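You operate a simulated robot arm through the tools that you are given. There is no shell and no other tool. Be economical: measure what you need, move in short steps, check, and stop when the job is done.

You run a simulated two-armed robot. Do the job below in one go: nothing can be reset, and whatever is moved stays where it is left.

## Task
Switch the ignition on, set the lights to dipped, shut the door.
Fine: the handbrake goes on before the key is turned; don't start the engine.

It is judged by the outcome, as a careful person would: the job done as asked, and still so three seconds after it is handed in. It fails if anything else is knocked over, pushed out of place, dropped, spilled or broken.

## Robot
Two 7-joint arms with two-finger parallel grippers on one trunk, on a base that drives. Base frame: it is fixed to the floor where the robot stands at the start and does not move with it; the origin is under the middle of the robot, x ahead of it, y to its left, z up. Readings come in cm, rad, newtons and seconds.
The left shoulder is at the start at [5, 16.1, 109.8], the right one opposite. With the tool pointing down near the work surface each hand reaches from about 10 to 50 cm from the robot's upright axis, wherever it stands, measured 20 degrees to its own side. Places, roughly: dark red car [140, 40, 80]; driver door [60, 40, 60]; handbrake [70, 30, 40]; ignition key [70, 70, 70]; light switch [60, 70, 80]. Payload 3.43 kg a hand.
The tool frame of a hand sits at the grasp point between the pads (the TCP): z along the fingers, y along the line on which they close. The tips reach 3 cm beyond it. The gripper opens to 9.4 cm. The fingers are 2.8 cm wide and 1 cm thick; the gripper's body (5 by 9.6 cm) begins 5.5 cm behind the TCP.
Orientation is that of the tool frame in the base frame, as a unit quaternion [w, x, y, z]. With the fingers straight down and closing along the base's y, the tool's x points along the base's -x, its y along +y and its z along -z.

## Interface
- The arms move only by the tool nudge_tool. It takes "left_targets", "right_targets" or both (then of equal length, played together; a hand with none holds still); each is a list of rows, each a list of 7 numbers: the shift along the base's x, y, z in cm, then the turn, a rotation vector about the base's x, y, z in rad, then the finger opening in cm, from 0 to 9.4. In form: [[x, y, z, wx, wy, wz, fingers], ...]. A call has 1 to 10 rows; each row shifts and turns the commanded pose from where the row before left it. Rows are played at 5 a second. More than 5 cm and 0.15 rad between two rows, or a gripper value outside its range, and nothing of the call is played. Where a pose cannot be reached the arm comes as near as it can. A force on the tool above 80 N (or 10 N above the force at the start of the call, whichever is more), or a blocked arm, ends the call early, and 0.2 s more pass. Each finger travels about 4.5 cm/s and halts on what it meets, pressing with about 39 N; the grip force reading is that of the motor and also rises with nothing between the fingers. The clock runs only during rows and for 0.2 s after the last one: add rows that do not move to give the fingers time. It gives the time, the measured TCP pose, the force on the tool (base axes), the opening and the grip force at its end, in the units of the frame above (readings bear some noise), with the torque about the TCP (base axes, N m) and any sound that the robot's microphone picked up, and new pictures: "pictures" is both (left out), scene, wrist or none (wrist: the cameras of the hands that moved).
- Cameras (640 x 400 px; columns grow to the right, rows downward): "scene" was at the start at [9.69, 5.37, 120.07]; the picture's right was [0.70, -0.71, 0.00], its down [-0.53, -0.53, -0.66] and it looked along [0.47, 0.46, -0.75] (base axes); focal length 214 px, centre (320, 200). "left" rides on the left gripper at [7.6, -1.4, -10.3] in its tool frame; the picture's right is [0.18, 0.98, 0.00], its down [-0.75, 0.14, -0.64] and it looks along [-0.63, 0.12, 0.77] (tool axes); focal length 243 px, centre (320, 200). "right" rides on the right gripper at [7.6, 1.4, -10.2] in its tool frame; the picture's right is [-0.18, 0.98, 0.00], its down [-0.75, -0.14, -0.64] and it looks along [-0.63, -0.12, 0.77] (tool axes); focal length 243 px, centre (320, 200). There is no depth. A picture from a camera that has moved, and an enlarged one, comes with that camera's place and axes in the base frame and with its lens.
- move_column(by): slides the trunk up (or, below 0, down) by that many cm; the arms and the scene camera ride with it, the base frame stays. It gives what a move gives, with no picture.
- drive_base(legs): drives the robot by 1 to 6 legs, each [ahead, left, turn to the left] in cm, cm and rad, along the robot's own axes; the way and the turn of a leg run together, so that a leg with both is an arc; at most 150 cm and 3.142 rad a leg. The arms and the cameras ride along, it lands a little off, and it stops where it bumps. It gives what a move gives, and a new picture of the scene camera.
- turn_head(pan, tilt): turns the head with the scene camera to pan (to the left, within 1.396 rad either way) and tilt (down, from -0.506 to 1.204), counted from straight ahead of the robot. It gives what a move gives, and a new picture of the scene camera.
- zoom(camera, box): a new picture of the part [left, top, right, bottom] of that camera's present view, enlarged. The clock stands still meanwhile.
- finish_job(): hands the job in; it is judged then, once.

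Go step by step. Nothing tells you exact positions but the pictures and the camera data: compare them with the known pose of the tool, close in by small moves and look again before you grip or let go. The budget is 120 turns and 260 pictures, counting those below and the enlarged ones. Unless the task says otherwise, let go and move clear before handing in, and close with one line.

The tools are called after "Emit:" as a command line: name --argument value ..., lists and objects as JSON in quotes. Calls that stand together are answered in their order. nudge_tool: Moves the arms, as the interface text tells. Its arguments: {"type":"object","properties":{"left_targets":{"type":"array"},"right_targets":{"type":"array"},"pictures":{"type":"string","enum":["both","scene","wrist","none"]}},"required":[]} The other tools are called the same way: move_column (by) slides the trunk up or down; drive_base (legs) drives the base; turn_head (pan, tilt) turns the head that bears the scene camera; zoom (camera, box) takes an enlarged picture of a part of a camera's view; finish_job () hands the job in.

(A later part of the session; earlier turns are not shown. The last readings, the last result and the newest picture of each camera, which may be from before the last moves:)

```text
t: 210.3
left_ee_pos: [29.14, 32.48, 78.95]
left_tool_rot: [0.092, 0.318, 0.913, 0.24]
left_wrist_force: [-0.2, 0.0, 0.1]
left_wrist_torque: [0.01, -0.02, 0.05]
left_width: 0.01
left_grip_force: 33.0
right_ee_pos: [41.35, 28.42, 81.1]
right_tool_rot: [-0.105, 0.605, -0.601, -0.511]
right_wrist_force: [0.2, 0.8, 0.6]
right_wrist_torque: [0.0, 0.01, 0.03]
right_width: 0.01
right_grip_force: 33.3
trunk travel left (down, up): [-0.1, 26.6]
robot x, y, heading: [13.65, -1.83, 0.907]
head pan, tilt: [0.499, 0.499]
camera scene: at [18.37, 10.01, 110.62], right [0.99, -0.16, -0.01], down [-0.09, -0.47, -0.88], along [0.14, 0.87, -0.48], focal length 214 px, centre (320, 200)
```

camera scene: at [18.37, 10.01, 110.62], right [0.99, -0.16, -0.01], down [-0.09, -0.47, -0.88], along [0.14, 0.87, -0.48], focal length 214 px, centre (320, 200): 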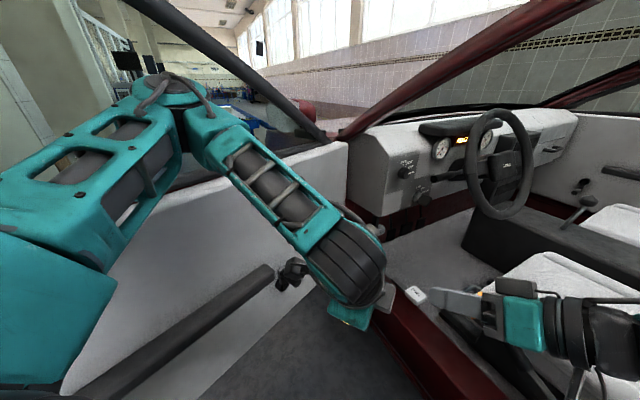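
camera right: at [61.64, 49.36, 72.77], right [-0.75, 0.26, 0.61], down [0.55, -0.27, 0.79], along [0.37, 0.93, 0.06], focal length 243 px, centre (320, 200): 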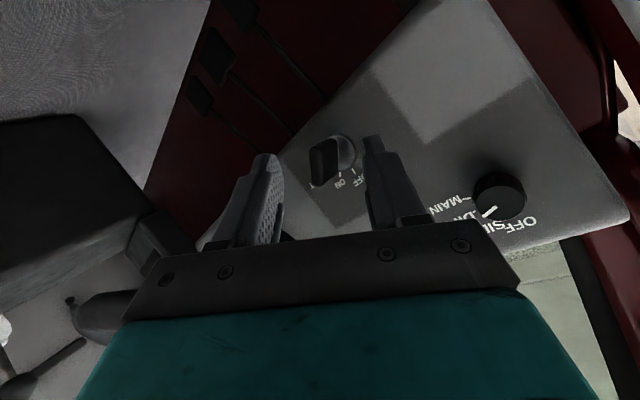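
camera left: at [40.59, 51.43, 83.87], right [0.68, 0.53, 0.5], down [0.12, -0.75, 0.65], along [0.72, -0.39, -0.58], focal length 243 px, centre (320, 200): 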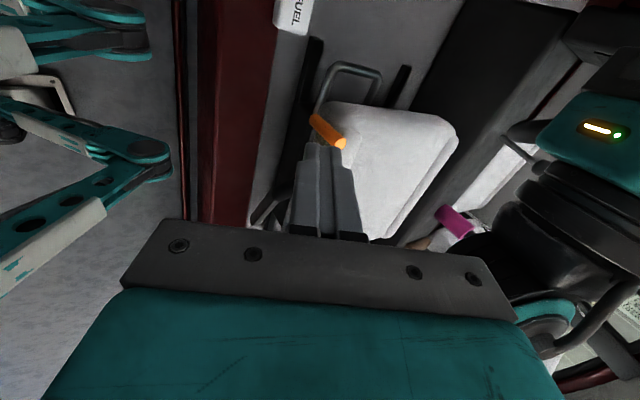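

The dash display is lit, so ignition is on. For the door, I'll leave the wedge, face the door's rear part from inside, raise the right hand to reach through the window and hook over the sill.

Emit:
drive_base --legs '[[-26, -23, 0], [0, 0, 0.7], [0, 0, 0.7]]'

Emit:
move_column --by 12

Emit:
nudge_tool --right_targets '[[0, 0, 2, 0.084, -0.085, -0.0835, 0], [0, 0, 2, 0.084, -0.085, -0.0835, 0], [0, 0, 2, 0.084, -0.085, -0.0835, 0], [0, 0, 2, 0.084, -0.085, -0.0835, 0], [0, 0, 2, 0.084, -0.085, -0.0835, 0], [0, 0, 2, 0.084, -0.085, -0.0835, 0], [0, 0, 2, 0.084, -0.085, -0.0835, 0], [0, 0, 0, 0, 0, 0, 0]]' --pictures "none"

Emit:
turn_head --pan 0.0 --tilt 0.5

```text
t: 216.7
left_ee_pos: [-15.05, -15.1, 79.25]
left_tool_rot: [-0.079, -0.34, 0.904, 0.247]
left_wrist_force: [0.4, -0.6, -0.7]
left_wrist_torque: [0.0, 0.0, 0.02]
left_width: 0.0
left_grip_force: 32.8
right_ee_pos: [-8.88, -3.95, 81.28]
right_tool_rot: [0.243, 0.852, -0.073, -0.458]
right_wrist_force: [-0.2, 0.0, 0.1]
right_wrist_torque: [-0.02, 0.0, 0.01]
right_width: 0.0
right_grip_force: 33.6
trunk travel left (down, up): [-0.1, 26.6]
robot x, y, heading: [16.07, -36.54, 2.292]
head pan, tilt: [0.499, 0.499]
camera scene: at [4.75, -30.46, 110.64], right [0.34, 0.94, 0.0], down [0.45, -0.16, -0.88], along [-0.83, 0.3, -0.48], focal length 214 px, centre (320, 200)
```

scene: 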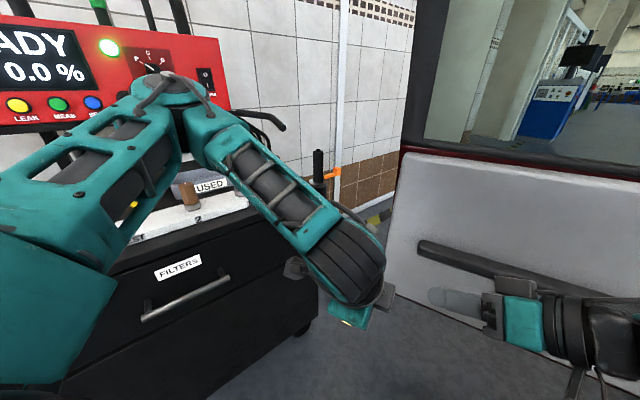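

```text
t: 218.2
left_ee_pos: [-15.14, -15.1, 91.23]
left_tool_rot: [-0.079, -0.341, 0.904, 0.246]
left_wrist_force: [0.0, 0.2, 0.1]
left_wrist_torque: [-0.03, -0.02, -0.02]
left_width: 0.0
left_grip_force: 33.1
right_ee_pos: [-8.92, -4.01, 93.29]
right_tool_rot: [0.243, 0.852, -0.073, -0.457]
right_wrist_force: [-0.5, -0.2, 0.7]
right_wrist_torque: [0.02, -0.01, 0.01]
right_width: 0.0
right_grip_force: 33.1
trunk travel left (down, up): [-12.1, 14.6]
robot x, y, heading: [15.79, -36.59, 2.291]
head pan, tilt: [0.499, 0.499]
```

```text
t: 220.0
left_ee_pos: [-15.1, -15.22, 91.12]
left_tool_rot: [-0.079, -0.341, 0.904, 0.247]
left_wrist_force: [0.3, -0.4, 0.0]
left_wrist_torque: [0.01, 0.03, 0.0]
left_width: 0.0
left_grip_force: 33.3
right_ee_pos: [-8.97, -4.16, 107.44]
right_tool_rot: [-0.178, 0.922, -0.243, -0.244]
right_wrist_force: [-0.4, -0.7, 0.5]
right_wrist_torque: [0.03, 0.02, 0.0]
right_width: 0.0
right_grip_force: 32.3
trunk travel left (down, up): [-12.1, 14.6]
robot x, y, heading: [16.53, -36.25, 2.293]
head pan, tilt: [0.499, 0.499]
```

```text
t: 220.9
left_ee_pos: [-15.2, -15.21, 91.06]
left_tool_rot: [-0.078, -0.34, 0.904, 0.247]
left_wrist_force: [-1.2, -0.4, 0.9]
left_wrist_torque: [0.0, 0.03, 0.0]
left_width: 0.0
left_grip_force: 33.4
right_ee_pos: [-8.88, -3.98, 107.38]
right_tool_rot: [-0.178, 0.922, -0.243, -0.246]
right_wrist_force: [0.3, 0.4, -1.0]
right_wrist_torque: [0.0, 0.0, 0.01]
right_width: 0.0
right_grip_force: 33.5
trunk travel left (down, up): [-12.1, 14.6]
robot x, y, heading: [15.81, -36.48, 2.294]
head pan, tilt: [0.0, 0.499]
camera scene: at [7.27, -26.75, 122.64], right [0.75, 0.66, 0.0], down [0.32, -0.36, -0.88], along [-0.58, 0.66, -0.48], focal length 214 px, centre (320, 200)
```

scene: 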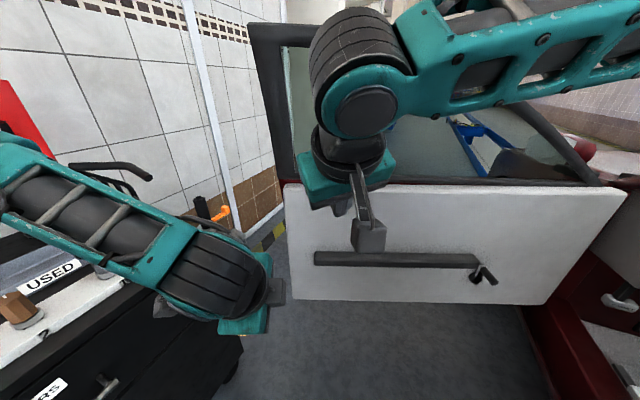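

The robot faces the door's inside with the right hand ready. I'll drive ahead 29 cm and extend the hand over the sill through the window.

Emit:
drive_base --legs '[[29, -4, 0]]'

Emit:
nudge_tool --right_targets '[[-2.7, 3.2, 0, 0, 0, 0, 0], [-2.7, 3.2, 0, 0, 0, 0, 0], [-2.7, 3.2, 0, 0, 0, 0, 0], [-2.7, 3.2, 0, 0, 0, 0, 0], [-2.7, 3.2, 0, 0, 0, 0, 0], [-2.7, 3.2, 0, 0, 0, 0, 0], [0, 0, 0, 0, 0, 0, 0]]' --pictures "both"

```text
t: 222.9
left_ee_pos: [-31.46, 9.12, 91.14]
left_tool_rot: [-0.079, -0.342, 0.903, 0.247]
left_wrist_force: [-0.3, -0.6, 0.2]
left_wrist_torque: [0.02, 0.0, 0.04]
left_width: 0.0
left_grip_force: 33.0
right_ee_pos: [-25.16, 20.28, 107.45]
right_tool_rot: [-0.177, 0.922, -0.241, -0.245]
right_wrist_force: [0.0, -0.1, -0.2]
right_wrist_torque: [0.01, -0.01, 0.03]
right_width: 0.0
right_grip_force: 33.5
trunk travel left (down, up): [-12.1, 14.6]
robot x, y, heading: [-0.41, -12.0, 2.296]
head pan, tilt: [0.0, 0.499]
camera scene: at [-8.88, -2.38, 122.63], right [0.75, 0.66, 0.0], down [0.32, -0.36, -0.88], along [-0.58, 0.66, -0.48], focal length 214 px, centre (320, 200)
```

scene: 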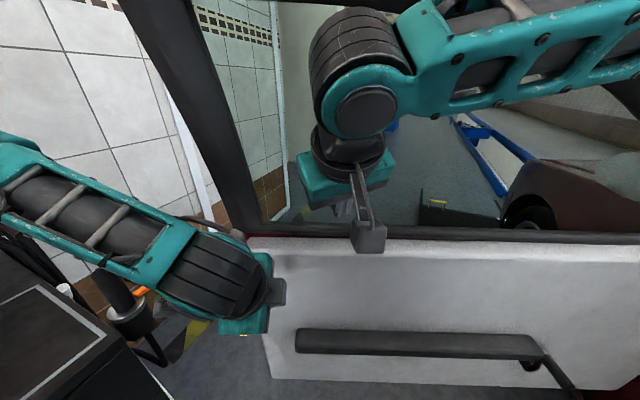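

```text
t: 223.3
left_ee_pos: [-30.97, 8.93, 91.26]
left_tool_rot: [-0.08, -0.341, 0.903, 0.248]
left_wrist_force: [0.5, 1.1, 0.4]
left_wrist_torque: [0.02, -0.03, -0.01]
left_width: 0.0
left_grip_force: 33.3
right_ee_pos: [-26.19, 21.68, 106.26]
right_tool_rot: [-0.171, 0.931, -0.228, -0.227]
right_wrist_force: [29.5, -15.5, -16.3]
right_wrist_torque: [1.19, 2.17, -0.01]
right_width: 0.0
right_grip_force: 33.6
trunk travel left (down, up): [-12.1, 14.6]
robot x, y, heading: [-0.33, -12.04, 2.294]
head pan, tilt: [0.0, 0.499]
stopped in row 2 (right hand): the force on the tool passed its limit at 100 N (the readings are from after the stop); the commanded pose is now the measured one
camera scene: at [-8.43, -2.53, 122.65], right [0.75, 0.66, 0.0], down [0.31, -0.36, -0.88], along [-0.58, 0.66, -0.48], focal length 214 px, centre (320, 200)
camera right: at [-17.26, 13.68, 110.62], right [-0.64, -0.76, -0.12], down [-0.31, 0.11, 0.95], along [-0.7, 0.64, -0.3], focal length 243 px, centre (320, 200)
```

scene: 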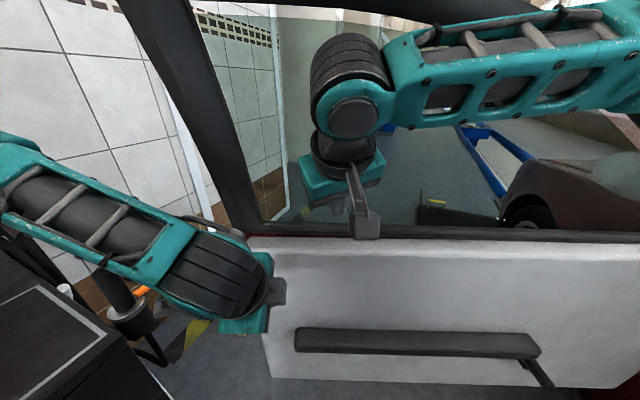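
right: 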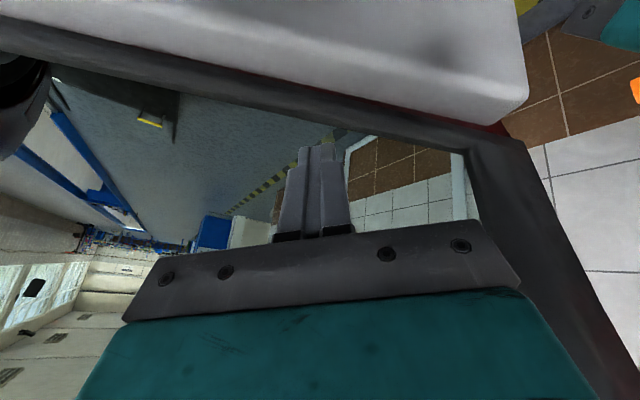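

There's glass in the window, so that can't hook. Instead I'll use the left hand around the door's rear edge: raise the column, retract the right hand, move the left hand past the tip and outward.

Emit:
move_column --by 14

Emit:
nudge_tool --left_targets '[[-3.6, -2.8, 0, 0, 0, 0, 0], [-3.6, -2.8, 0, 0, 0, 0, 0], [-3.6, -2.8, 0, 0, 0, 0, 0], [-3.6, -2.8, 0, 0, 0, 0, 0], [0, 0, 0, 0, 0, 0, 0]]' --right_targets '[[2.7, -3.2, 0, 0, 0, 0, 0], [2.7, -3.2, 0, 0, 0, 0, 0], [2.7, -3.2, 0, 0, 0, 0, 0], [2.7, -3.2, 0, 0, 0, 0, 0], [0, 0, 0, 0, 0, 0, 0]]' --pictures "none"

Emit:
drive_base --legs '[[11, 0, 0]]'

Emit:
nudge_tool --left_targets '[[-2.5, 3.1, 0, 0, 0, 0, 0], [-2.5, 3.1, 0, 0, 0, 0, 0], [-2.5, 3.1, 0, 0, 0, 0, 0], [-2.5, 3.1, 0, 0, 0, 0, 0], [0, 0, 0, 0, 0, 0, 0]]' --pictures "both"

```text
t: 223.9
left_ee_pos: [-31.06, 9.01, 93.22]
left_tool_rot: [-0.079, -0.341, 0.903, 0.249]
left_wrist_force: [-0.2, 0.1, -0.4]
left_wrist_torque: [0.0, 0.02, 0.0]
left_width: 0.0
left_grip_force: 32.6
right_ee_pos: [-26.06, 21.01, 107.52]
right_tool_rot: [-0.168, 0.936, -0.222, -0.214]
right_wrist_force: [15.2, -10.8, -1.5]
right_wrist_torque: [0.9, 1.04, 0.02]
right_width: 0.0
right_grip_force: 33.1
trunk travel left (down, up): [-14.0, 12.7]
robot x, y, heading: [0.02, -12.24, 2.295]
head pan, tilt: [0.0, 0.499]
stopped: the force on the tool passed its limit at 87 N (the readings are from after the stop); the commanded pose is now the measured one
```

```text
t: 225.1
left_ee_pos: [-45.69, -2.04, 93.35]
left_tool_rot: [-0.078, -0.342, 0.903, 0.248]
left_wrist_force: [-0.1, 0.0, -0.9]
left_wrist_torque: [-0.01, -0.01, -0.02]
left_width: 0.0
left_grip_force: 33.3
right_ee_pos: [-15.33, 8.72, 107.26]
right_tool_rot: [-0.167, 0.936, -0.228, -0.212]
right_wrist_force: [-0.4, -0.2, -0.8]
right_wrist_torque: [0.04, 0.0, 0.0]
right_width: 0.0
right_grip_force: 33.1
trunk travel left (down, up): [-14.0, 12.7]
robot x, y, heading: [-0.15, -12.3, 2.296]
head pan, tilt: [0.0, 0.499]
```

```text
t: 226.0
left_ee_pos: [-46.87, -0.38, 93.91]
left_tool_rot: [-0.08, -0.337, 0.903, 0.254]
left_wrist_force: [0.3, -0.1, 1.0]
left_wrist_torque: [0.01, 0.02, 0.0]
left_width: 0.0
left_grip_force: 33.1
right_ee_pos: [-16.49, 9.82, 107.33]
right_tool_rot: [-0.169, 0.935, -0.228, -0.213]
right_wrist_force: [-0.1, -0.4, 0.1]
right_wrist_torque: [-0.01, -0.02, 0.01]
right_width: 0.01
right_grip_force: 33.1
trunk travel left (down, up): [-14.0, 12.7]
robot x, y, heading: [-1.87, -9.85, 2.286]
head pan, tilt: [0.0, 0.499]
stopped in leg 1: the robot was blocked; the commanded pose is now the measured one
camera scene: at [-9.8, -1.3, 124.75], right [0.75, 0.66, 0.0], down [0.31, -0.35, -0.88], along [-0.58, 0.67, -0.47], focal length 214 px, centre (320, 200)
```

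scene: 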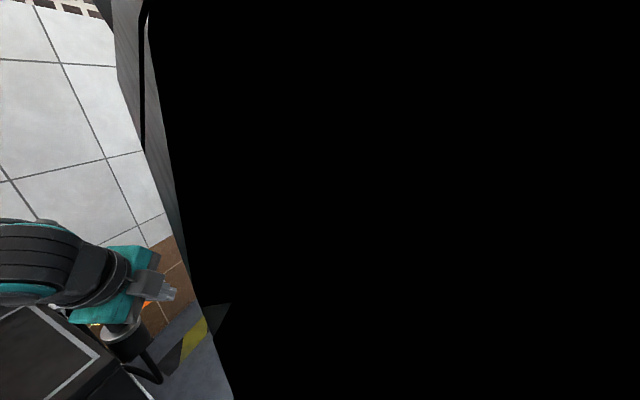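

```text
t: 227.2
left_ee_pos: [-57.17, 12.06, 93.87]
left_tool_rot: [-0.082, -0.337, 0.903, 0.254]
left_wrist_force: [-0.2, -0.5, -0.2]
left_wrist_torque: [0.0, -0.01, -0.02]
left_width: 0.02
left_grip_force: 32.8
right_ee_pos: [-16.3, 10.0, 107.47]
right_tool_rot: [-0.169, 0.935, -0.227, -0.214]
right_wrist_force: [0.0, -0.2, -0.1]
right_wrist_torque: [0.02, 0.0, 0.02]
right_width: 0.02
right_grip_force: 32.9
trunk travel left (down, up): [-14.0, 12.7]
robot x, y, heading: [-2.27, -9.5, 2.291]
head pan, tilt: [0.0, 0.499]
camera scene: at [-9.71, -1.31, 124.71], right [0.75, 0.66, 0.0], down [0.3, -0.35, -0.89], along [-0.58, 0.67, -0.46], focal length 214 px, centre (320, 200)
camera left: at [-58.83, 2.19, 101.86], right [-0.7, 0.51, 0.5], down [0.7, 0.32, 0.64], along [0.17, 0.8, -0.58], focal length 243 px, centre (320, 200)
```

scene: 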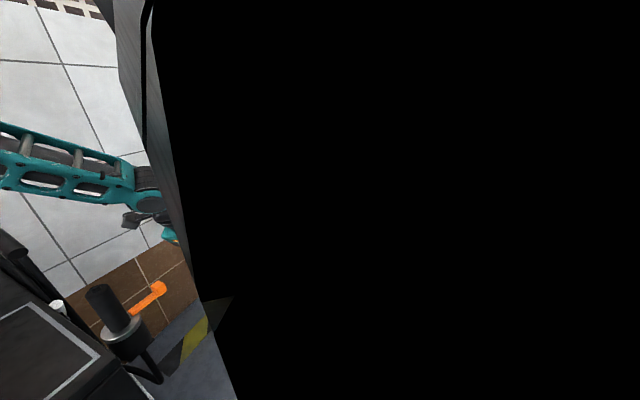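
left: 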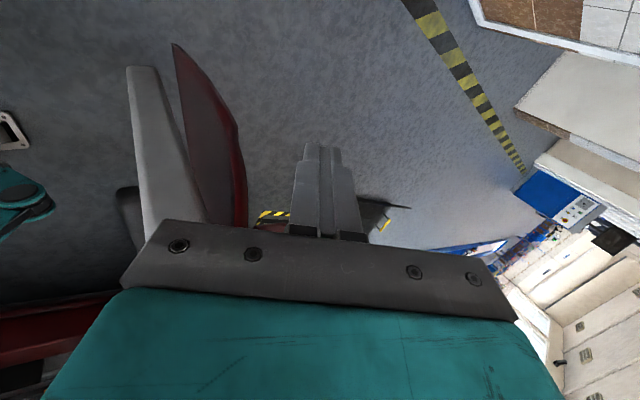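

The left hand has come around: its fingers are beyond the door's outer skin. I'll slide it forward along the door's outside and then drive backward to pull the door with it.

Emit:
nudge_tool --left_targets '[[2.9, 2.4, 0, 0, 0, 0, 0], [2.9, 2.4, 0, 0, 0, 0, 0], [2.9, 2.4, 0, 0, 0, 0, 0], [0, 0, 0, 0, 0, 0, 0]]' --pictures "none"

Emit:
drive_base --legs '[[-22, 0, 0], [-22, 0, 0.05]]'

Emit:
zoom --camera "left" --box '[0, 0, 640, 400]'

```text
t: 227.8
left_ee_pos: [-53.61, 15.16, 93.86]
left_tool_rot: [-0.096, -0.348, 0.899, 0.249]
left_wrist_force: [-4.3, -3.6, 0.6]
left_wrist_torque: [0.33, -0.37, -0.41]
left_width: 0.0
left_grip_force: 33.4
right_ee_pos: [-16.58, 9.77, 107.47]
right_tool_rot: [-0.167, 0.935, -0.231, -0.212]
right_wrist_force: [-0.2, -0.2, 0.4]
right_wrist_torque: [0.0, 0.0, 0.03]
right_width: 0.02
right_grip_force: 33.2
trunk travel left (down, up): [-14.0, 12.7]
robot x, y, heading: [-2.1, -10.15, 2.291]
head pan, tilt: [0.0, 0.499]
stopped in row 2 (left hand): the force on the tool passed its limit at 120 N (the readings are from after the stop); the commanded pose is now the measured one
```

```text
t: 230.8
left_ee_pos: [-25.84, -19.43, 93.09]
left_tool_rot: [-0.099, -0.373, 0.891, 0.239]
left_wrist_force: [0.1, 0.6, -0.2]
left_wrist_torque: [0.0, -0.01, 0.01]
left_width: 0.0
left_grip_force: 32.9
right_ee_pos: [11.11, -22.6, 107.05]
right_tool_rot: [-0.157, 0.942, -0.208, -0.21]
right_wrist_force: [0.8, -0.1, -0.6]
right_wrist_torque: [0.0, 0.01, 0.0]
right_width: 0.0
right_grip_force: 32.8
trunk travel left (down, up): [-14.0, 12.7]
robot x, y, heading: [27.25, -42.6, 2.35]
head pan, tilt: [0.0, 0.499]
camera scene: at [18.23, -33.42, 124.55], right [0.71, 0.7, 0.0], down [0.33, -0.34, -0.88], along [-0.61, 0.63, -0.48], focal length 214 px, centre (320, 200)
```

scene: 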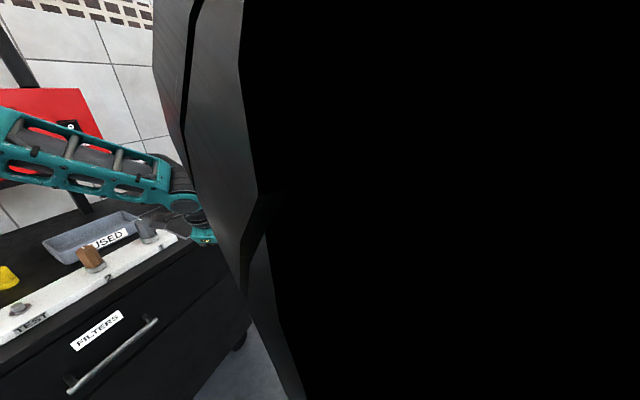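

```text
1.00 times, centred on (320, 200) of left (not enlarged: the box is as wide or as high as the picture)
camera zoom: at [-26.58, -29.36, 101.33], right [-0.74, 0.47, 0.49], down [0.67, 0.4, 0.63], along [0.1, 0.79, -0.6], focal length 243 px, centre (320, 200)
```

zoom: 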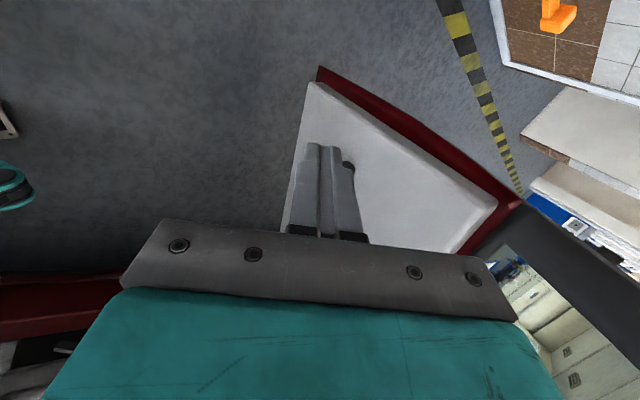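

The hand slipped off the edge. A better grip is the armrest bar on the door's inner panel (z ≈ 63): I'll orient the right hand to point at the door with the fingers closing vertically, lower it, and approach.

Emit:
move_column --by -13.9

Emit:
nudge_tool --right_targets '[[-1, 1, -3, 0.1125, 0.0969, 0, 3], [-1, 1, -3, 0.1125, 0.0969, 0, 6], [-1, 1, -3, 0.1125, 0.0969, 0, 8], [-1, 1, -3, 0.1125, 0.0969, 0, 9], [-1, 1, -3, 0.1125, 0.0969, 0, 9], [-1, 1, -3, 0.1125, 0.0969, 0, 9], [-1, 1, -3, 0.1125, 0.0969, 0, 9], [0, 0, 0, 0, 0, 0, 9]]' --pictures "none"

Emit:
nudge_tool --right_targets '[[-0.5, 0.5, -1.2, 0.0917, -0.11, 0, 9], [-0.5, 0.5, -1.2, 0.0917, -0.11, 0, 9], [-0.5, 0.5, -1.2, 0.0917, -0.11, 0, 9], [-0.5, 0.5, -1.2, 0.0917, -0.11, 0, 9], [-0.5, 0.5, -1.2, 0.0917, -0.11, 0, 9], [-0.5, 0.5, -1.2, 0.0917, -0.11, 0, 9], [-0.5, 0.5, -1.2, 0.0917, -0.11, 0, 9], [-0.5, 0.5, -1.2, 0.0917, -0.11, 0, 9], [0, 0, 0, 0, 0, 0, 9]]' --pictures "none"

Emit:
drive_base --legs '[[26, -9, 0]]'

Emit:
zoom --camera "right" --box '[0, 0, 640, 400]'

```text
t: 232.4
left_ee_pos: [-25.88, -19.52, 79.17]
left_tool_rot: [-0.099, -0.373, 0.891, 0.239]
left_wrist_force: [0.3, 0.0, 0.4]
left_wrist_torque: [0.0, -0.02, 0.03]
left_width: 0.01
left_grip_force: 32.9
right_ee_pos: [11.18, -22.5, 93.09]
right_tool_rot: [-0.157, 0.943, -0.207, -0.21]
right_wrist_force: [-0.9, -0.3, -0.1]
right_wrist_torque: [0.01, 0.01, 0.01]
right_width: 0.0
right_grip_force: 32.4
trunk travel left (down, up): [-0.1, 26.6]
robot x, y, heading: [27.34, -42.64, 2.343]
head pan, tilt: [0.0, 0.499]
```

```text
t: 234.2
left_ee_pos: [-25.84, -19.47, 79.16]
left_tool_rot: [-0.098, -0.373, 0.891, 0.239]
left_wrist_force: [-0.5, 0.5, 0.4]
left_wrist_torque: [-0.01, 0.01, -0.02]
left_width: 0.0
left_grip_force: 32.9
right_ee_pos: [-0.57, -13.09, 75.1]
right_tool_rot: [-0.422, 0.694, -0.15, -0.564]
right_wrist_force: [0.2, 0.3, 0.0]
right_wrist_torque: [0.0, 0.0, 0.0]
right_width: 9.0
right_grip_force: 0.1
right hand out of reach, approached as far as the arm can: row 6, 7
trunk travel left (down, up): [-0.1, 26.6]
robot x, y, heading: [27.66, -42.63, 2.35]
head pan, tilt: [0.0, 0.499]
```

```text
t: 236.2
left_ee_pos: [-26.03, -19.52, 79.25]
left_tool_rot: [-0.099, -0.373, 0.891, 0.24]
left_wrist_force: [0.3, -0.9, 0.3]
left_wrist_torque: [0.0, 0.02, 0.0]
left_width: 0.0
left_grip_force: 33.0
right_ee_pos: [-4.66, -9.19, 65.65]
right_tool_rot: [-0.66, 0.669, 0.246, -0.238]
right_wrist_force: [0.4, 0.6, 1.1]
right_wrist_torque: [-0.02, 0.0, 0.01]
right_width: 9.03
right_grip_force: 0.1
right hand out of reach, approached as far as the arm can: row 1
trunk travel left (down, up): [-0.1, 26.6]
robot x, y, heading: [27.51, -42.38, 2.352]
head pan, tilt: [0.0, 0.499]
```

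```text
t: 238.2
left_ee_pos: [-37.56, 5.71, 79.21]
left_tool_rot: [-0.098, -0.372, 0.891, 0.24]
left_wrist_force: [-0.6, 0.0, 0.4]
left_wrist_torque: [-0.01, -0.01, -0.01]
left_width: 0.0
left_grip_force: 32.6
right_ee_pos: [-16.51, 15.96, 65.64]
right_tool_rot: [-0.659, 0.67, 0.246, -0.238]
right_wrist_force: [-0.4, -1.0, -0.5]
right_wrist_torque: [-0.01, 0.0, -0.05]
right_width: 8.99
right_grip_force: 0.1
trunk travel left (down, up): [-0.1, 26.6]
robot x, y, heading: [15.87, -17.34, 2.341]
head pan, tilt: [0.0, 0.499]
camera scene: at [6.48, -8.29, 110.63], right [0.72, 0.7, 0.0], down [0.33, -0.34, -0.88], along [-0.61, 0.63, -0.48], focal length 214 px, centre (320, 200)
```

scene: 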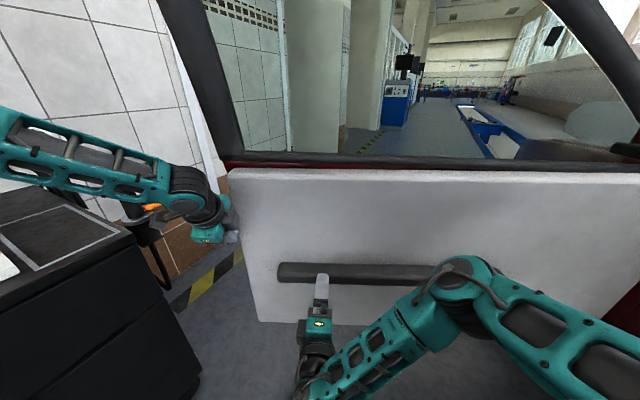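

```text
1.00 times, centred on (320, 200) of right (not enlarged: the box is as wide or as high as the picture)
camera zoom: at [-3.89, 13.19, 64.31], right [-0.13, -0.13, -0.98], down [-0.17, -0.97, 0.15], along [-0.98, 0.18, 0.1], focal length 243 px, centre (320, 200)
5 turns are left
```

zoom: 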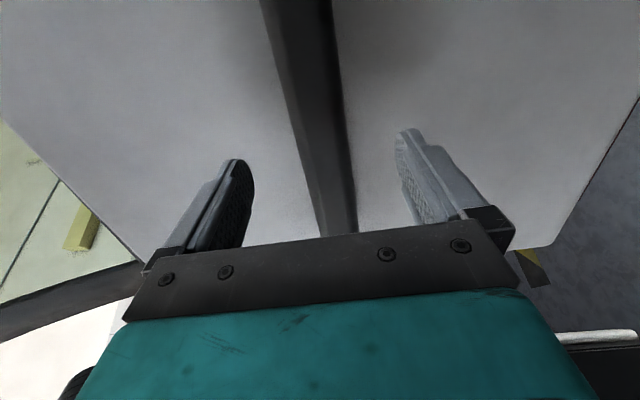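

The armrest bar lies exactly between the open fingers. I'll retract the left hand, advance, grip the bar, and pull the door with a chain of small base legs that swing around to the door's rear side.

Emit:
nudge_tool --left_targets '[[3.4, -3.5, 0, 0, 0, 0, 0], [3.4, -3.5, 0, 0, 0, 0, 0], [3.4, -3.5, 0, 0, 0, 0, 0], [3.4, -3.5, 0, 0, 0, 0, 0], [3.4, -3.5, 0, 0, 0, 0, 0], [0, 0, 0, 0, 0, 0, 0]]' --pictures "none"

Emit:
drive_base --legs '[[15, 0, 0]]'

Emit:
nudge_tool --right_targets '[[0, 0, 0, 0, 0, 0, 5], [0, 0, 0, 0, 0, 0, 2], [0, 0, 0, 0, 0, 0, 0], [0, 0, 0, 0, 0, 0, 0], [0, 0, 0, 0, 0, 0, 0], [0, 0, 0, 0, 0, 0, 0]]' --pictures "none"

Emit:
drive_base --legs '[[-11.1, 5.9, -0.168], [-10.5, 2.1, -0.166], [-11, -4.6, -0.139], [-7.3, -8.8, -0.123]]'

Emit:
turn_head --pan 0.7 --tilt 0.6

```text
t: 239.6
left_ee_pos: [-25.9, -6.52, 79.17]
left_tool_rot: [-0.099, -0.372, 0.892, 0.238]
left_wrist_force: [0.9, 1.2, -0.4]
left_wrist_torque: [0.02, 0.0, -0.03]
left_width: 0.0
left_grip_force: 33.1
left hand out of reach, approached as far as the arm can: row 4, 5
right_ee_pos: [-16.49, 15.97, 65.71]
right_tool_rot: [-0.66, 0.669, 0.244, -0.239]
right_wrist_force: [-0.1, 0.7, 0.2]
right_wrist_torque: [-0.01, -0.01, 0.0]
right_width: 8.98
right_grip_force: 0.0
trunk travel left (down, up): [-0.1, 26.6]
robot x, y, heading: [15.18, -17.3, 2.35]
head pan, tilt: [0.0, 0.499]
```

```text
t: 240.8
left_ee_pos: [-34.02, 1.94, 79.16]
left_tool_rot: [-0.099, -0.373, 0.891, 0.239]
left_wrist_force: [0.2, 0.4, -0.5]
left_wrist_torque: [-0.01, 0.0, 0.04]
left_width: 0.0
left_grip_force: 33.0
right_ee_pos: [-24.11, 23.64, 65.5]
right_tool_rot: [-0.658, 0.67, 0.245, -0.241]
right_wrist_force: [3.1, -1.4, 1.7]
right_wrist_torque: [0.17, 0.19, -0.09]
right_width: 9.12
right_grip_force: 1.0
trunk travel left (down, up): [-0.1, 26.6]
robot x, y, heading: [7.58, -9.24, 2.341]
head pan, tilt: [0.0, 0.499]
stopped in leg 1: the force on the tool passed its limit at 135 N (the readings are from after the stop); the commanded pose is now the measured one
camera scene: at [-1.67, 0.06, 110.63], right [0.72, 0.7, 0.0], down [0.33, -0.34, -0.88], along [-0.61, 0.63, -0.48], focal length 214 px, centre (320, 200)
```

scene: 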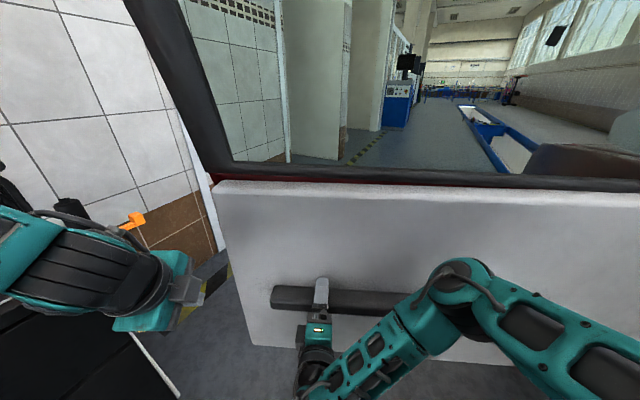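

```text
t: 242.2
left_ee_pos: [-34.01, 1.92, 79.2]
left_tool_rot: [-0.1, -0.372, 0.891, 0.239]
left_wrist_force: [-0.4, -0.7, 0.0]
left_wrist_torque: [0.0, 0.01, 0.0]
left_width: 0.0
left_grip_force: 33.2
right_ee_pos: [-23.97, 23.64, 65.48]
right_tool_rot: [-0.658, 0.67, 0.245, -0.24]
right_wrist_force: [1.1, -2.7, 3.9]
right_wrist_torque: [0.46, 0.37, -0.06]
right_width: 4.47
right_grip_force: 45.1
trunk travel left (down, up): [-0.1, 26.6]
robot x, y, heading: [7.22, -9.49, 2.341]
head pan, tilt: [0.0, 0.499]
```

```text
t: 244.8
left_ee_pos: [-18.73, -9.25, 78.95]
left_tool_rot: [-0.06, -0.207, 0.945, 0.245]
left_wrist_force: [0.3, -0.5, 1.6]
left_wrist_torque: [-0.02, -0.02, 0.01]
left_width: 0.0
left_grip_force: 33.0
right_ee_pos: [-1.93, 7.67, 65.57]
right_tool_rot: [-0.69, 0.702, 0.125, -0.124]
right_wrist_force: [-1.1, -2.2, 1.0]
right_wrist_torque: [0.56, -0.08, -0.57]
right_width: 3.99
right_grip_force: 44.8
trunk travel left (down, up): [-0.1, 26.6]
robot x, y, heading: [15.99, -34.1, 1.973]
head pan, tilt: [0.0, 0.499]
stopped in leg 3: the force on the tool passed its limit at 101 N (the readings are from after the stop); the commanded pose is now the measured one
camera scene: at [10.94, -22.01, 110.63], right [0.92, 0.39, 0.0], down [0.19, -0.44, -0.88], along [-0.34, 0.81, -0.48], focal length 214 px, centre (320, 200)
```

scene: 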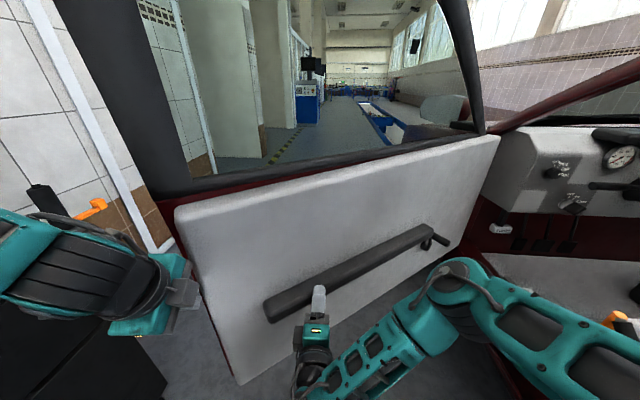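

```text
t: 245.9
left_ee_pos: [-18.63, -9.36, 78.89]
left_tool_rot: [-0.059, -0.208, 0.945, 0.245]
left_wrist_force: [0.3, -0.5, 0.0]
left_wrist_torque: [-0.03, 0.03, 0.03]
left_width: 0.0
left_grip_force: 32.6
right_ee_pos: [-1.92, 7.54, 65.43]
right_tool_rot: [-0.689, 0.703, 0.125, -0.123]
right_wrist_force: [-0.9, -3.8, 1.4]
right_wrist_torque: [1.18, -0.27, -0.34]
right_width: 3.97
right_grip_force: 45.2
trunk travel left (down, up): [-0.1, 26.6]
robot x, y, heading: [15.97, -34.19, 1.972]
head pan, tilt: [0.7, 0.6]
camera scene: at [6.63, -26.4, 109.74], right [0.45, 0.89, 0.0], down [0.5, -0.25, -0.83], along [-0.74, 0.37, -0.56], focal length 214 px, centre (320, 200)
4 turns are left
```

scene: 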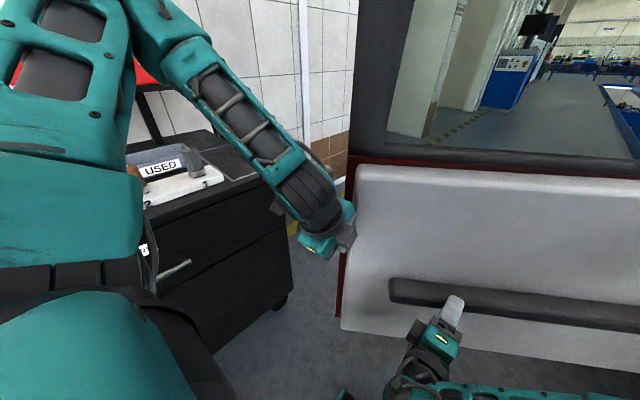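

Excellent: the door has come to about 47° and the grip holds. I'll move the left hand outward past the tip, pull on with three more legs to roughly 22°, release, and back straight out.

Emit:
nudge_tool --left_targets '[[-3, -3, 0, 0, 0, 0, 0], [-3, -3, 0, 0, 0, 0, 0], [-3, -3, 0, 0, 0, 0, 0], [0, 0, 0, 0, 0, 0, 0]]' --pictures "none"

Emit:
drive_base --legs '[[-8.2, -5.2, -0.104], [-6.3, -7.7, -0.175]]'

Emit:
drive_base --legs '[[-0.9, -6.3, -0.157]]'

Emit:
nudge_tool --right_targets '[[0, 0, 0, 0, 0, 0, 5], [0, 0, 0, 0, 0, 0, 9], [0, 0, 0, 0, 0, 0, 9], [0, 0, 0, 0, 0, 0, 9]]' --pictures "none"

Emit:
drive_base --legs '[[-30, 0, 0]]'

Emit:
turn_head --pan 0.3 --tilt 0.6

```text
t: 246.9
left_ee_pos: [-28.99, -16.59, 78.87]
left_tool_rot: [-0.06, -0.207, 0.945, 0.246]
left_wrist_force: [0.9, 0.5, 0.4]
left_wrist_torque: [0.04, -0.02, 0.0]
left_width: 0.01
left_grip_force: 33.3
left hand out of reach, approached as far as the arm can: row 1, 2
right_ee_pos: [-1.97, 7.54, 65.55]
right_tool_rot: [-0.69, 0.702, 0.125, -0.124]
right_wrist_force: [-2.0, -0.4, 4.2]
right_wrist_torque: [0.96, -0.52, 1.3]
right_width: 3.97
right_grip_force: 45.2
trunk travel left (down, up): [-0.1, 26.6]
robot x, y, heading: [15.88, -33.85, 1.975]
head pan, tilt: [0.7, 0.6]
```

```text
t: 248.9
left_ee_pos: [-7.7, -15.59, 78.73]
left_tool_rot: [-0.028, -0.086, 0.964, 0.25]
left_wrist_force: [0.7, -0.4, -1.0]
left_wrist_torque: [-0.03, 0.02, -0.01]
left_width: 0.04
left_grip_force: 33.2
right_ee_pos: [23.97, 1.05, 65.53]
right_tool_rot: [-0.698, 0.714, 0.037, -0.042]
right_wrist_force: [-5.6, 2.9, -6.2]
right_wrist_torque: [0.33, 0.01, -0.55]
right_width: 3.96
right_grip_force: 45.4
trunk travel left (down, up): [-0.1, 26.6]
robot x, y, heading: [31.78, -43.63, 1.724]
head pan, tilt: [0.7, 0.6]
stopped in leg 2: the robot was blocked; the commanded pose is now the measured one
camera scene: at [24.33, -34.02, 109.72], right [0.66, 0.75, 0.0], down [0.42, -0.37, -0.82], along [-0.62, 0.54, -0.57], focal length 214 px, centre (320, 200)
```

scene: 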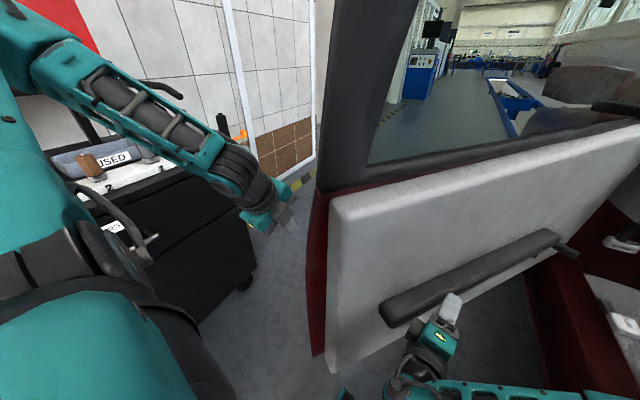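

```text
t: 249.9
left_ee_pos: [-4.74, -13.7, 78.61]
left_tool_rot: [-0.036, -0.069, 0.966, 0.245]
left_wrist_force: [-3.7, -1.1, -1.2]
left_wrist_torque: [0.17, -0.24, -0.17]
left_width: 0.0
left_grip_force: 33.0
right_ee_pos: [29.26, 1.26, 65.59]
right_tool_rot: [-0.7, 0.713, 0.016, -0.018]
right_wrist_force: [-0.6, 1.3, 1.9]
right_wrist_torque: [0.02, -0.04, 0.02]
right_width: 0.0
right_grip_force: 33.4
trunk travel left (down, up): [-0.1, 26.6]
robot x, y, heading: [33.79, -43.74, 1.665]
head pan, tilt: [0.7, 0.6]
stopped in leg 1: the force on the tool passed its limit at 114 N (the readings are from after the stop); the commanded pose is now the measured one
camera scene: at [27.27, -33.83, 109.72], right [0.7, 0.71, 0.0], down [0.4, -0.4, -0.82], along [-0.59, 0.58, -0.57], focal length 214 px, centre (320, 200)
```

scene: 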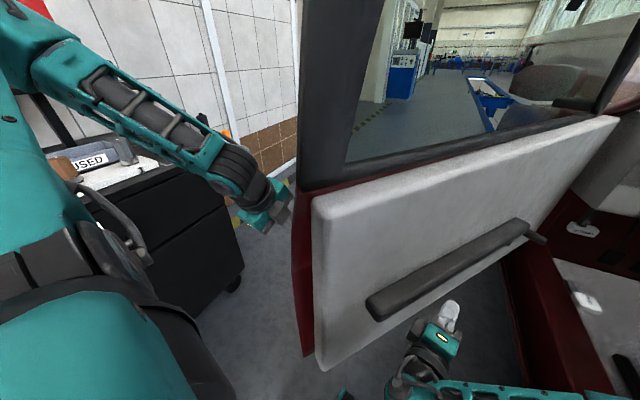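

```text
t: 250.9
left_ee_pos: [-4.74, -13.71, 78.73]
left_tool_rot: [-0.036, -0.068, 0.966, 0.245]
left_wrist_force: [-5.8, -2.0, -1.8]
left_wrist_torque: [0.27, -0.5, -0.26]
left_width: 0.0
left_grip_force: 33.3
right_ee_pos: [29.25, 1.36, 65.53]
right_tool_rot: [-0.701, 0.713, 0.015, -0.017]
right_wrist_force: [-0.2, -0.1, 0.5]
right_wrist_torque: [0.01, -0.01, 0.01]
right_width: 8.53
right_grip_force: 0.1
trunk travel left (down, up): [-0.1, 26.6]
robot x, y, heading: [34.06, -44.06, 1.658]
head pan, tilt: [0.7, 0.6]
```

```text
t: 252.9
left_ee_pos: [-1.99, -44.25, 78.69]
left_tool_rot: [-0.036, -0.07, 0.966, 0.245]
left_wrist_force: [0.2, -0.2, -0.1]
left_wrist_torque: [0.0, -0.02, -0.03]
left_width: 0.0
left_grip_force: 32.9
right_ee_pos: [32.0, -28.98, 65.54]
right_tool_rot: [-0.701, 0.713, 0.017, -0.019]
right_wrist_force: [0.1, 0.6, 0.3]
right_wrist_torque: [0.01, -0.01, -0.02]
right_width: 9.01
right_grip_force: 0.0
trunk travel left (down, up): [-0.1, 26.6]
robot x, y, heading: [36.63, -74.28, 1.667]
head pan, tilt: [0.7, 0.6]
camera scene: at [30.13, -64.16, 109.73], right [0.7, 0.72, 0.0], down [0.4, -0.39, -0.83], along [-0.59, 0.58, -0.56], focal length 214 px, centre (320, 200)
```

scene: 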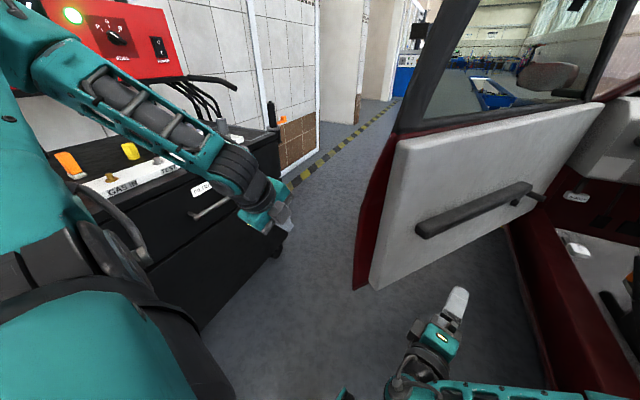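

```text
t: 253.8
left_ee_pos: [-1.93, -44.19, 78.83]
left_tool_rot: [-0.037, -0.069, 0.966, 0.245]
left_wrist_force: [-0.8, 0.3, 0.3]
left_wrist_torque: [0.0, 0.03, -0.03]
left_width: 0.02
left_grip_force: 32.9
right_ee_pos: [31.95, -29.01, 65.6]
right_tool_rot: [-0.7, 0.714, 0.017, -0.02]
right_wrist_force: [0.2, -0.1, 0.4]
right_wrist_torque: [-0.03, -0.01, -0.01]
right_width: 9.0
right_grip_force: 0.1
trunk travel left (down, up): [-0.1, 26.6]
robot x, y, heading: [36.93, -74.32, 1.669]
head pan, tilt: [0.3, 0.6]
camera scene: at [33.03, -62.19, 109.73], right [0.92, 0.39, 0.0], down [0.22, -0.52, -0.83], along [-0.32, 0.76, -0.56], focal length 214 px, centre (320, 200)
3 turns are left
```

scene: 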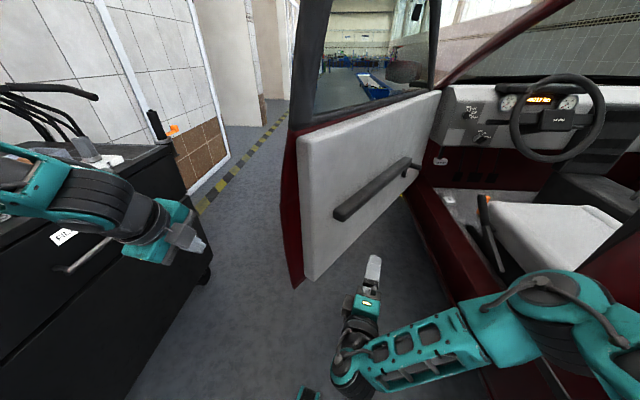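

The door is at about 30°, the ignition lights are on and the handbrake is up. Now I roll the right hand slim, move around to the outside of the door's tip, and begin pushing it closed from outside with arcs.

Emit:
nudge_tool --right_targets '[[0, 0, 0.5, 0.0147, -0.149, 0, 5], [0, 0, 0.5, 0.0147, -0.149, 0, 2], [0, 0, 0.5, 0.0147, -0.149, 0, 0], [0, 0, 0.5, 0.0147, -0.149, 0, 0], [0, 0, 0.5, 0.0147, -0.149, 0, 0], [0, 0, 0.5, 0.0147, -0.149, 0, 0], [0, 0, 0.5, 0.0147, -0.149, 0, 0], [0, 0, 0.5, 0.0147, -0.149, 0, 0], [0, 0, 0.5, 0.0147, -0.149, 0, 0], [0, 0, 0.5, 0.0147, -0.149, 0, 0]]' --pictures "none"

Emit:
drive_base --legs '[[0, 25, 0], [0, 0, 0.25], [30, 0, 0]]'

Emit:
drive_base --legs '[[5.75, 1.4, -0.42], [0.5, -1.7, -0.35]]'

Emit:
drive_base --legs '[[9.7, 3.3, -0.4]]'

Emit:
turn_head --pan 0.0 --tilt 0.6

```text
t: 256.0
left_ee_pos: [-1.99, -44.19, 78.64]
left_tool_rot: [-0.037, -0.069, 0.966, 0.245]
left_wrist_force: [0.8, -0.2, -1.1]
left_wrist_torque: [0.03, -0.02, 0.03]
left_width: 0.0
left_grip_force: 33.0
right_ee_pos: [31.94, -28.87, 70.61]
right_tool_rot: [0.548, -0.489, -0.489, -0.471]
right_wrist_force: [0.6, -0.7, 0.1]
right_wrist_torque: [0.01, 0.0, 0.07]
right_width: 0.0
right_grip_force: 33.1
trunk travel left (down, up): [-0.1, 26.6]
robot x, y, heading: [36.86, -74.16, 1.669]
head pan, tilt: [0.3, 0.6]
```

```text
t: 261.2
left_ee_pos: [-41.89, -30.66, 78.64]
left_tool_rot: [-0.067, -0.188, 0.95, 0.239]
left_wrist_force: [-0.5, 0.5, 0.8]
left_wrist_torque: [0.0, 0.01, 0.0]
left_width: 0.0
left_grip_force: 32.9
right_ee_pos: [-13.83, -9.5, 70.5]
right_tool_rot: [0.609, -0.421, -0.556, -0.377]
right_wrist_force: [-2.4, -2.1, 1.0]
right_wrist_torque: [-0.03, -0.18, -0.29]
right_width: 0.0
right_grip_force: 33.3
trunk travel left (down, up): [-0.1, 26.6]
robot x, y, heading: [3.17, -50.58, 1.913]
head pan, tilt: [0.3, 0.6]
stopped in leg 3: the robot was blocked; the commanded pose is now the measured one
camera scene: at [-3.57, -39.74, 109.72], right [0.8, 0.6, 0.0], down [0.34, -0.45, -0.83], along [-0.49, 0.66, -0.56], focal length 214 px, centre (320, 200)
```

scene: 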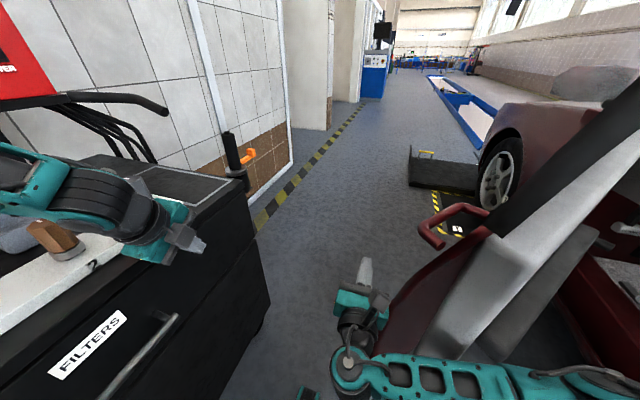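

```text
t: 262.0
left_ee_pos: [-41.38, -28.74, 78.7]
left_tool_rot: [-0.062, -0.168, 0.954, 0.24]
left_wrist_force: [0.0, 0.6, 0.4]
left_wrist_torque: [0.0, 0.01, 0.04]
left_width: 0.02
left_grip_force: 32.8
right_ee_pos: [-13.49, -9.62, 70.58]
right_tool_rot: [0.608, -0.425, -0.557, -0.373]
right_wrist_force: [-2.5, -1.2, -1.2]
right_wrist_torque: [0.05, 0.02, -0.1]
right_width: 0.0
right_grip_force: 32.4
trunk travel left (down, up): [-0.1, 26.6]
robot x, y, heading: [2.83, -50.09, 1.876]
head pan, tilt: [0.3, 0.6]
stopped in leg 1: the robot was blocked; the commanded pose is now the measured one
camera scene: at [-3.49, -39.15, 109.72], right [0.82, 0.57, 0.0], down [0.32, -0.47, -0.83], along [-0.47, 0.68, -0.56], focal length 214 px, centre (320, 200)
```

scene: 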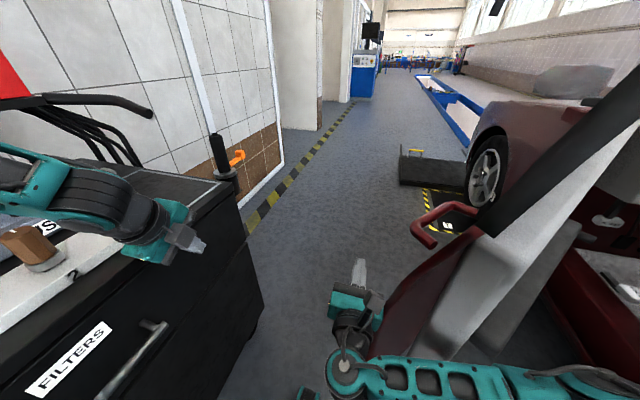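

```text
t: 262.8
left_ee_pos: [-41.43, -28.33, 78.7]
left_tool_rot: [-0.062, -0.166, 0.954, 0.24]
left_wrist_force: [0.1, 0.0, -0.2]
left_wrist_torque: [-0.01, 0.01, -0.05]
left_width: 0.0
left_grip_force: 32.6
right_ee_pos: [-13.47, -9.53, 70.66]
right_tool_rot: [0.607, -0.426, -0.558, -0.373]
right_wrist_force: [-1.0, 0.1, -0.8]
right_wrist_torque: [0.03, -0.01, -0.04]
right_width: 0.01
right_grip_force: 33.1
trunk travel left (down, up): [-0.1, 26.6]
robot x, y, heading: [2.49, -50.29, 1.864]
head pan, tilt: [0.3, 0.6]
stopped in leg 1: the robot was blocked; the commanded pose is now the measured one
camera scene: at [-3.54, -39.1, 109.73], right [0.83, 0.56, 0.0], down [0.32, -0.47, -0.83], along [-0.46, 0.68, -0.56], focal length 214 px, centre (320, 200)
```

scene: 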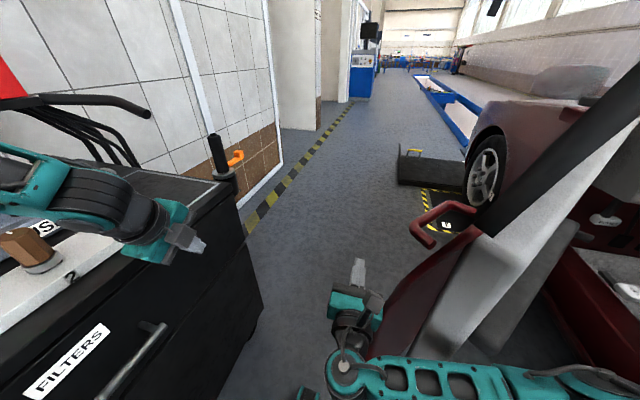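

```text
t: 263.6
left_ee_pos: [-41.33, -28.37, 78.55]
left_tool_rot: [-0.061, -0.165, 0.955, 0.239]
left_wrist_force: [-1.0, -0.6, 0.1]
left_wrist_torque: [0.02, 0.01, 0.02]
left_width: 0.01
left_grip_force: 33.2
right_ee_pos: [-13.44, -9.58, 70.53]
right_tool_rot: [0.608, -0.425, -0.558, -0.372]
right_wrist_force: [-1.2, -0.3, 0.0]
right_wrist_torque: [-0.01, 0.0, -0.09]
right_width: 0.0
right_grip_force: 33.1
trunk travel left (down, up): [-0.1, 26.6]
robot x, y, heading: [2.46, -50.04, 1.866]
head pan, tilt: [0.0, 0.6]
camera scene: at [-1.16, -37.97, 109.73], right [0.96, 0.29, 0.0], down [0.17, -0.54, -0.83], along [-0.24, 0.79, -0.56], focal length 214 px, centre (320, 200)
2 turns are left
```

scene: 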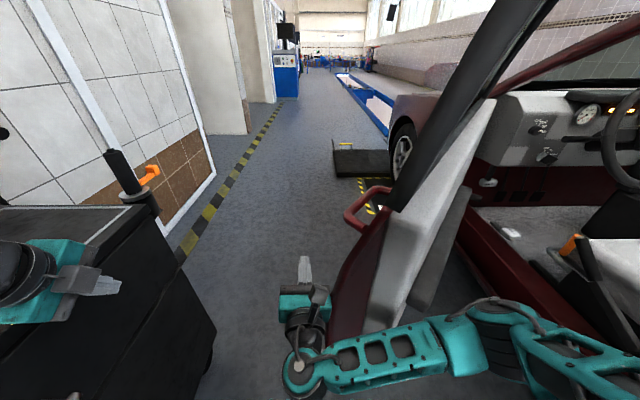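

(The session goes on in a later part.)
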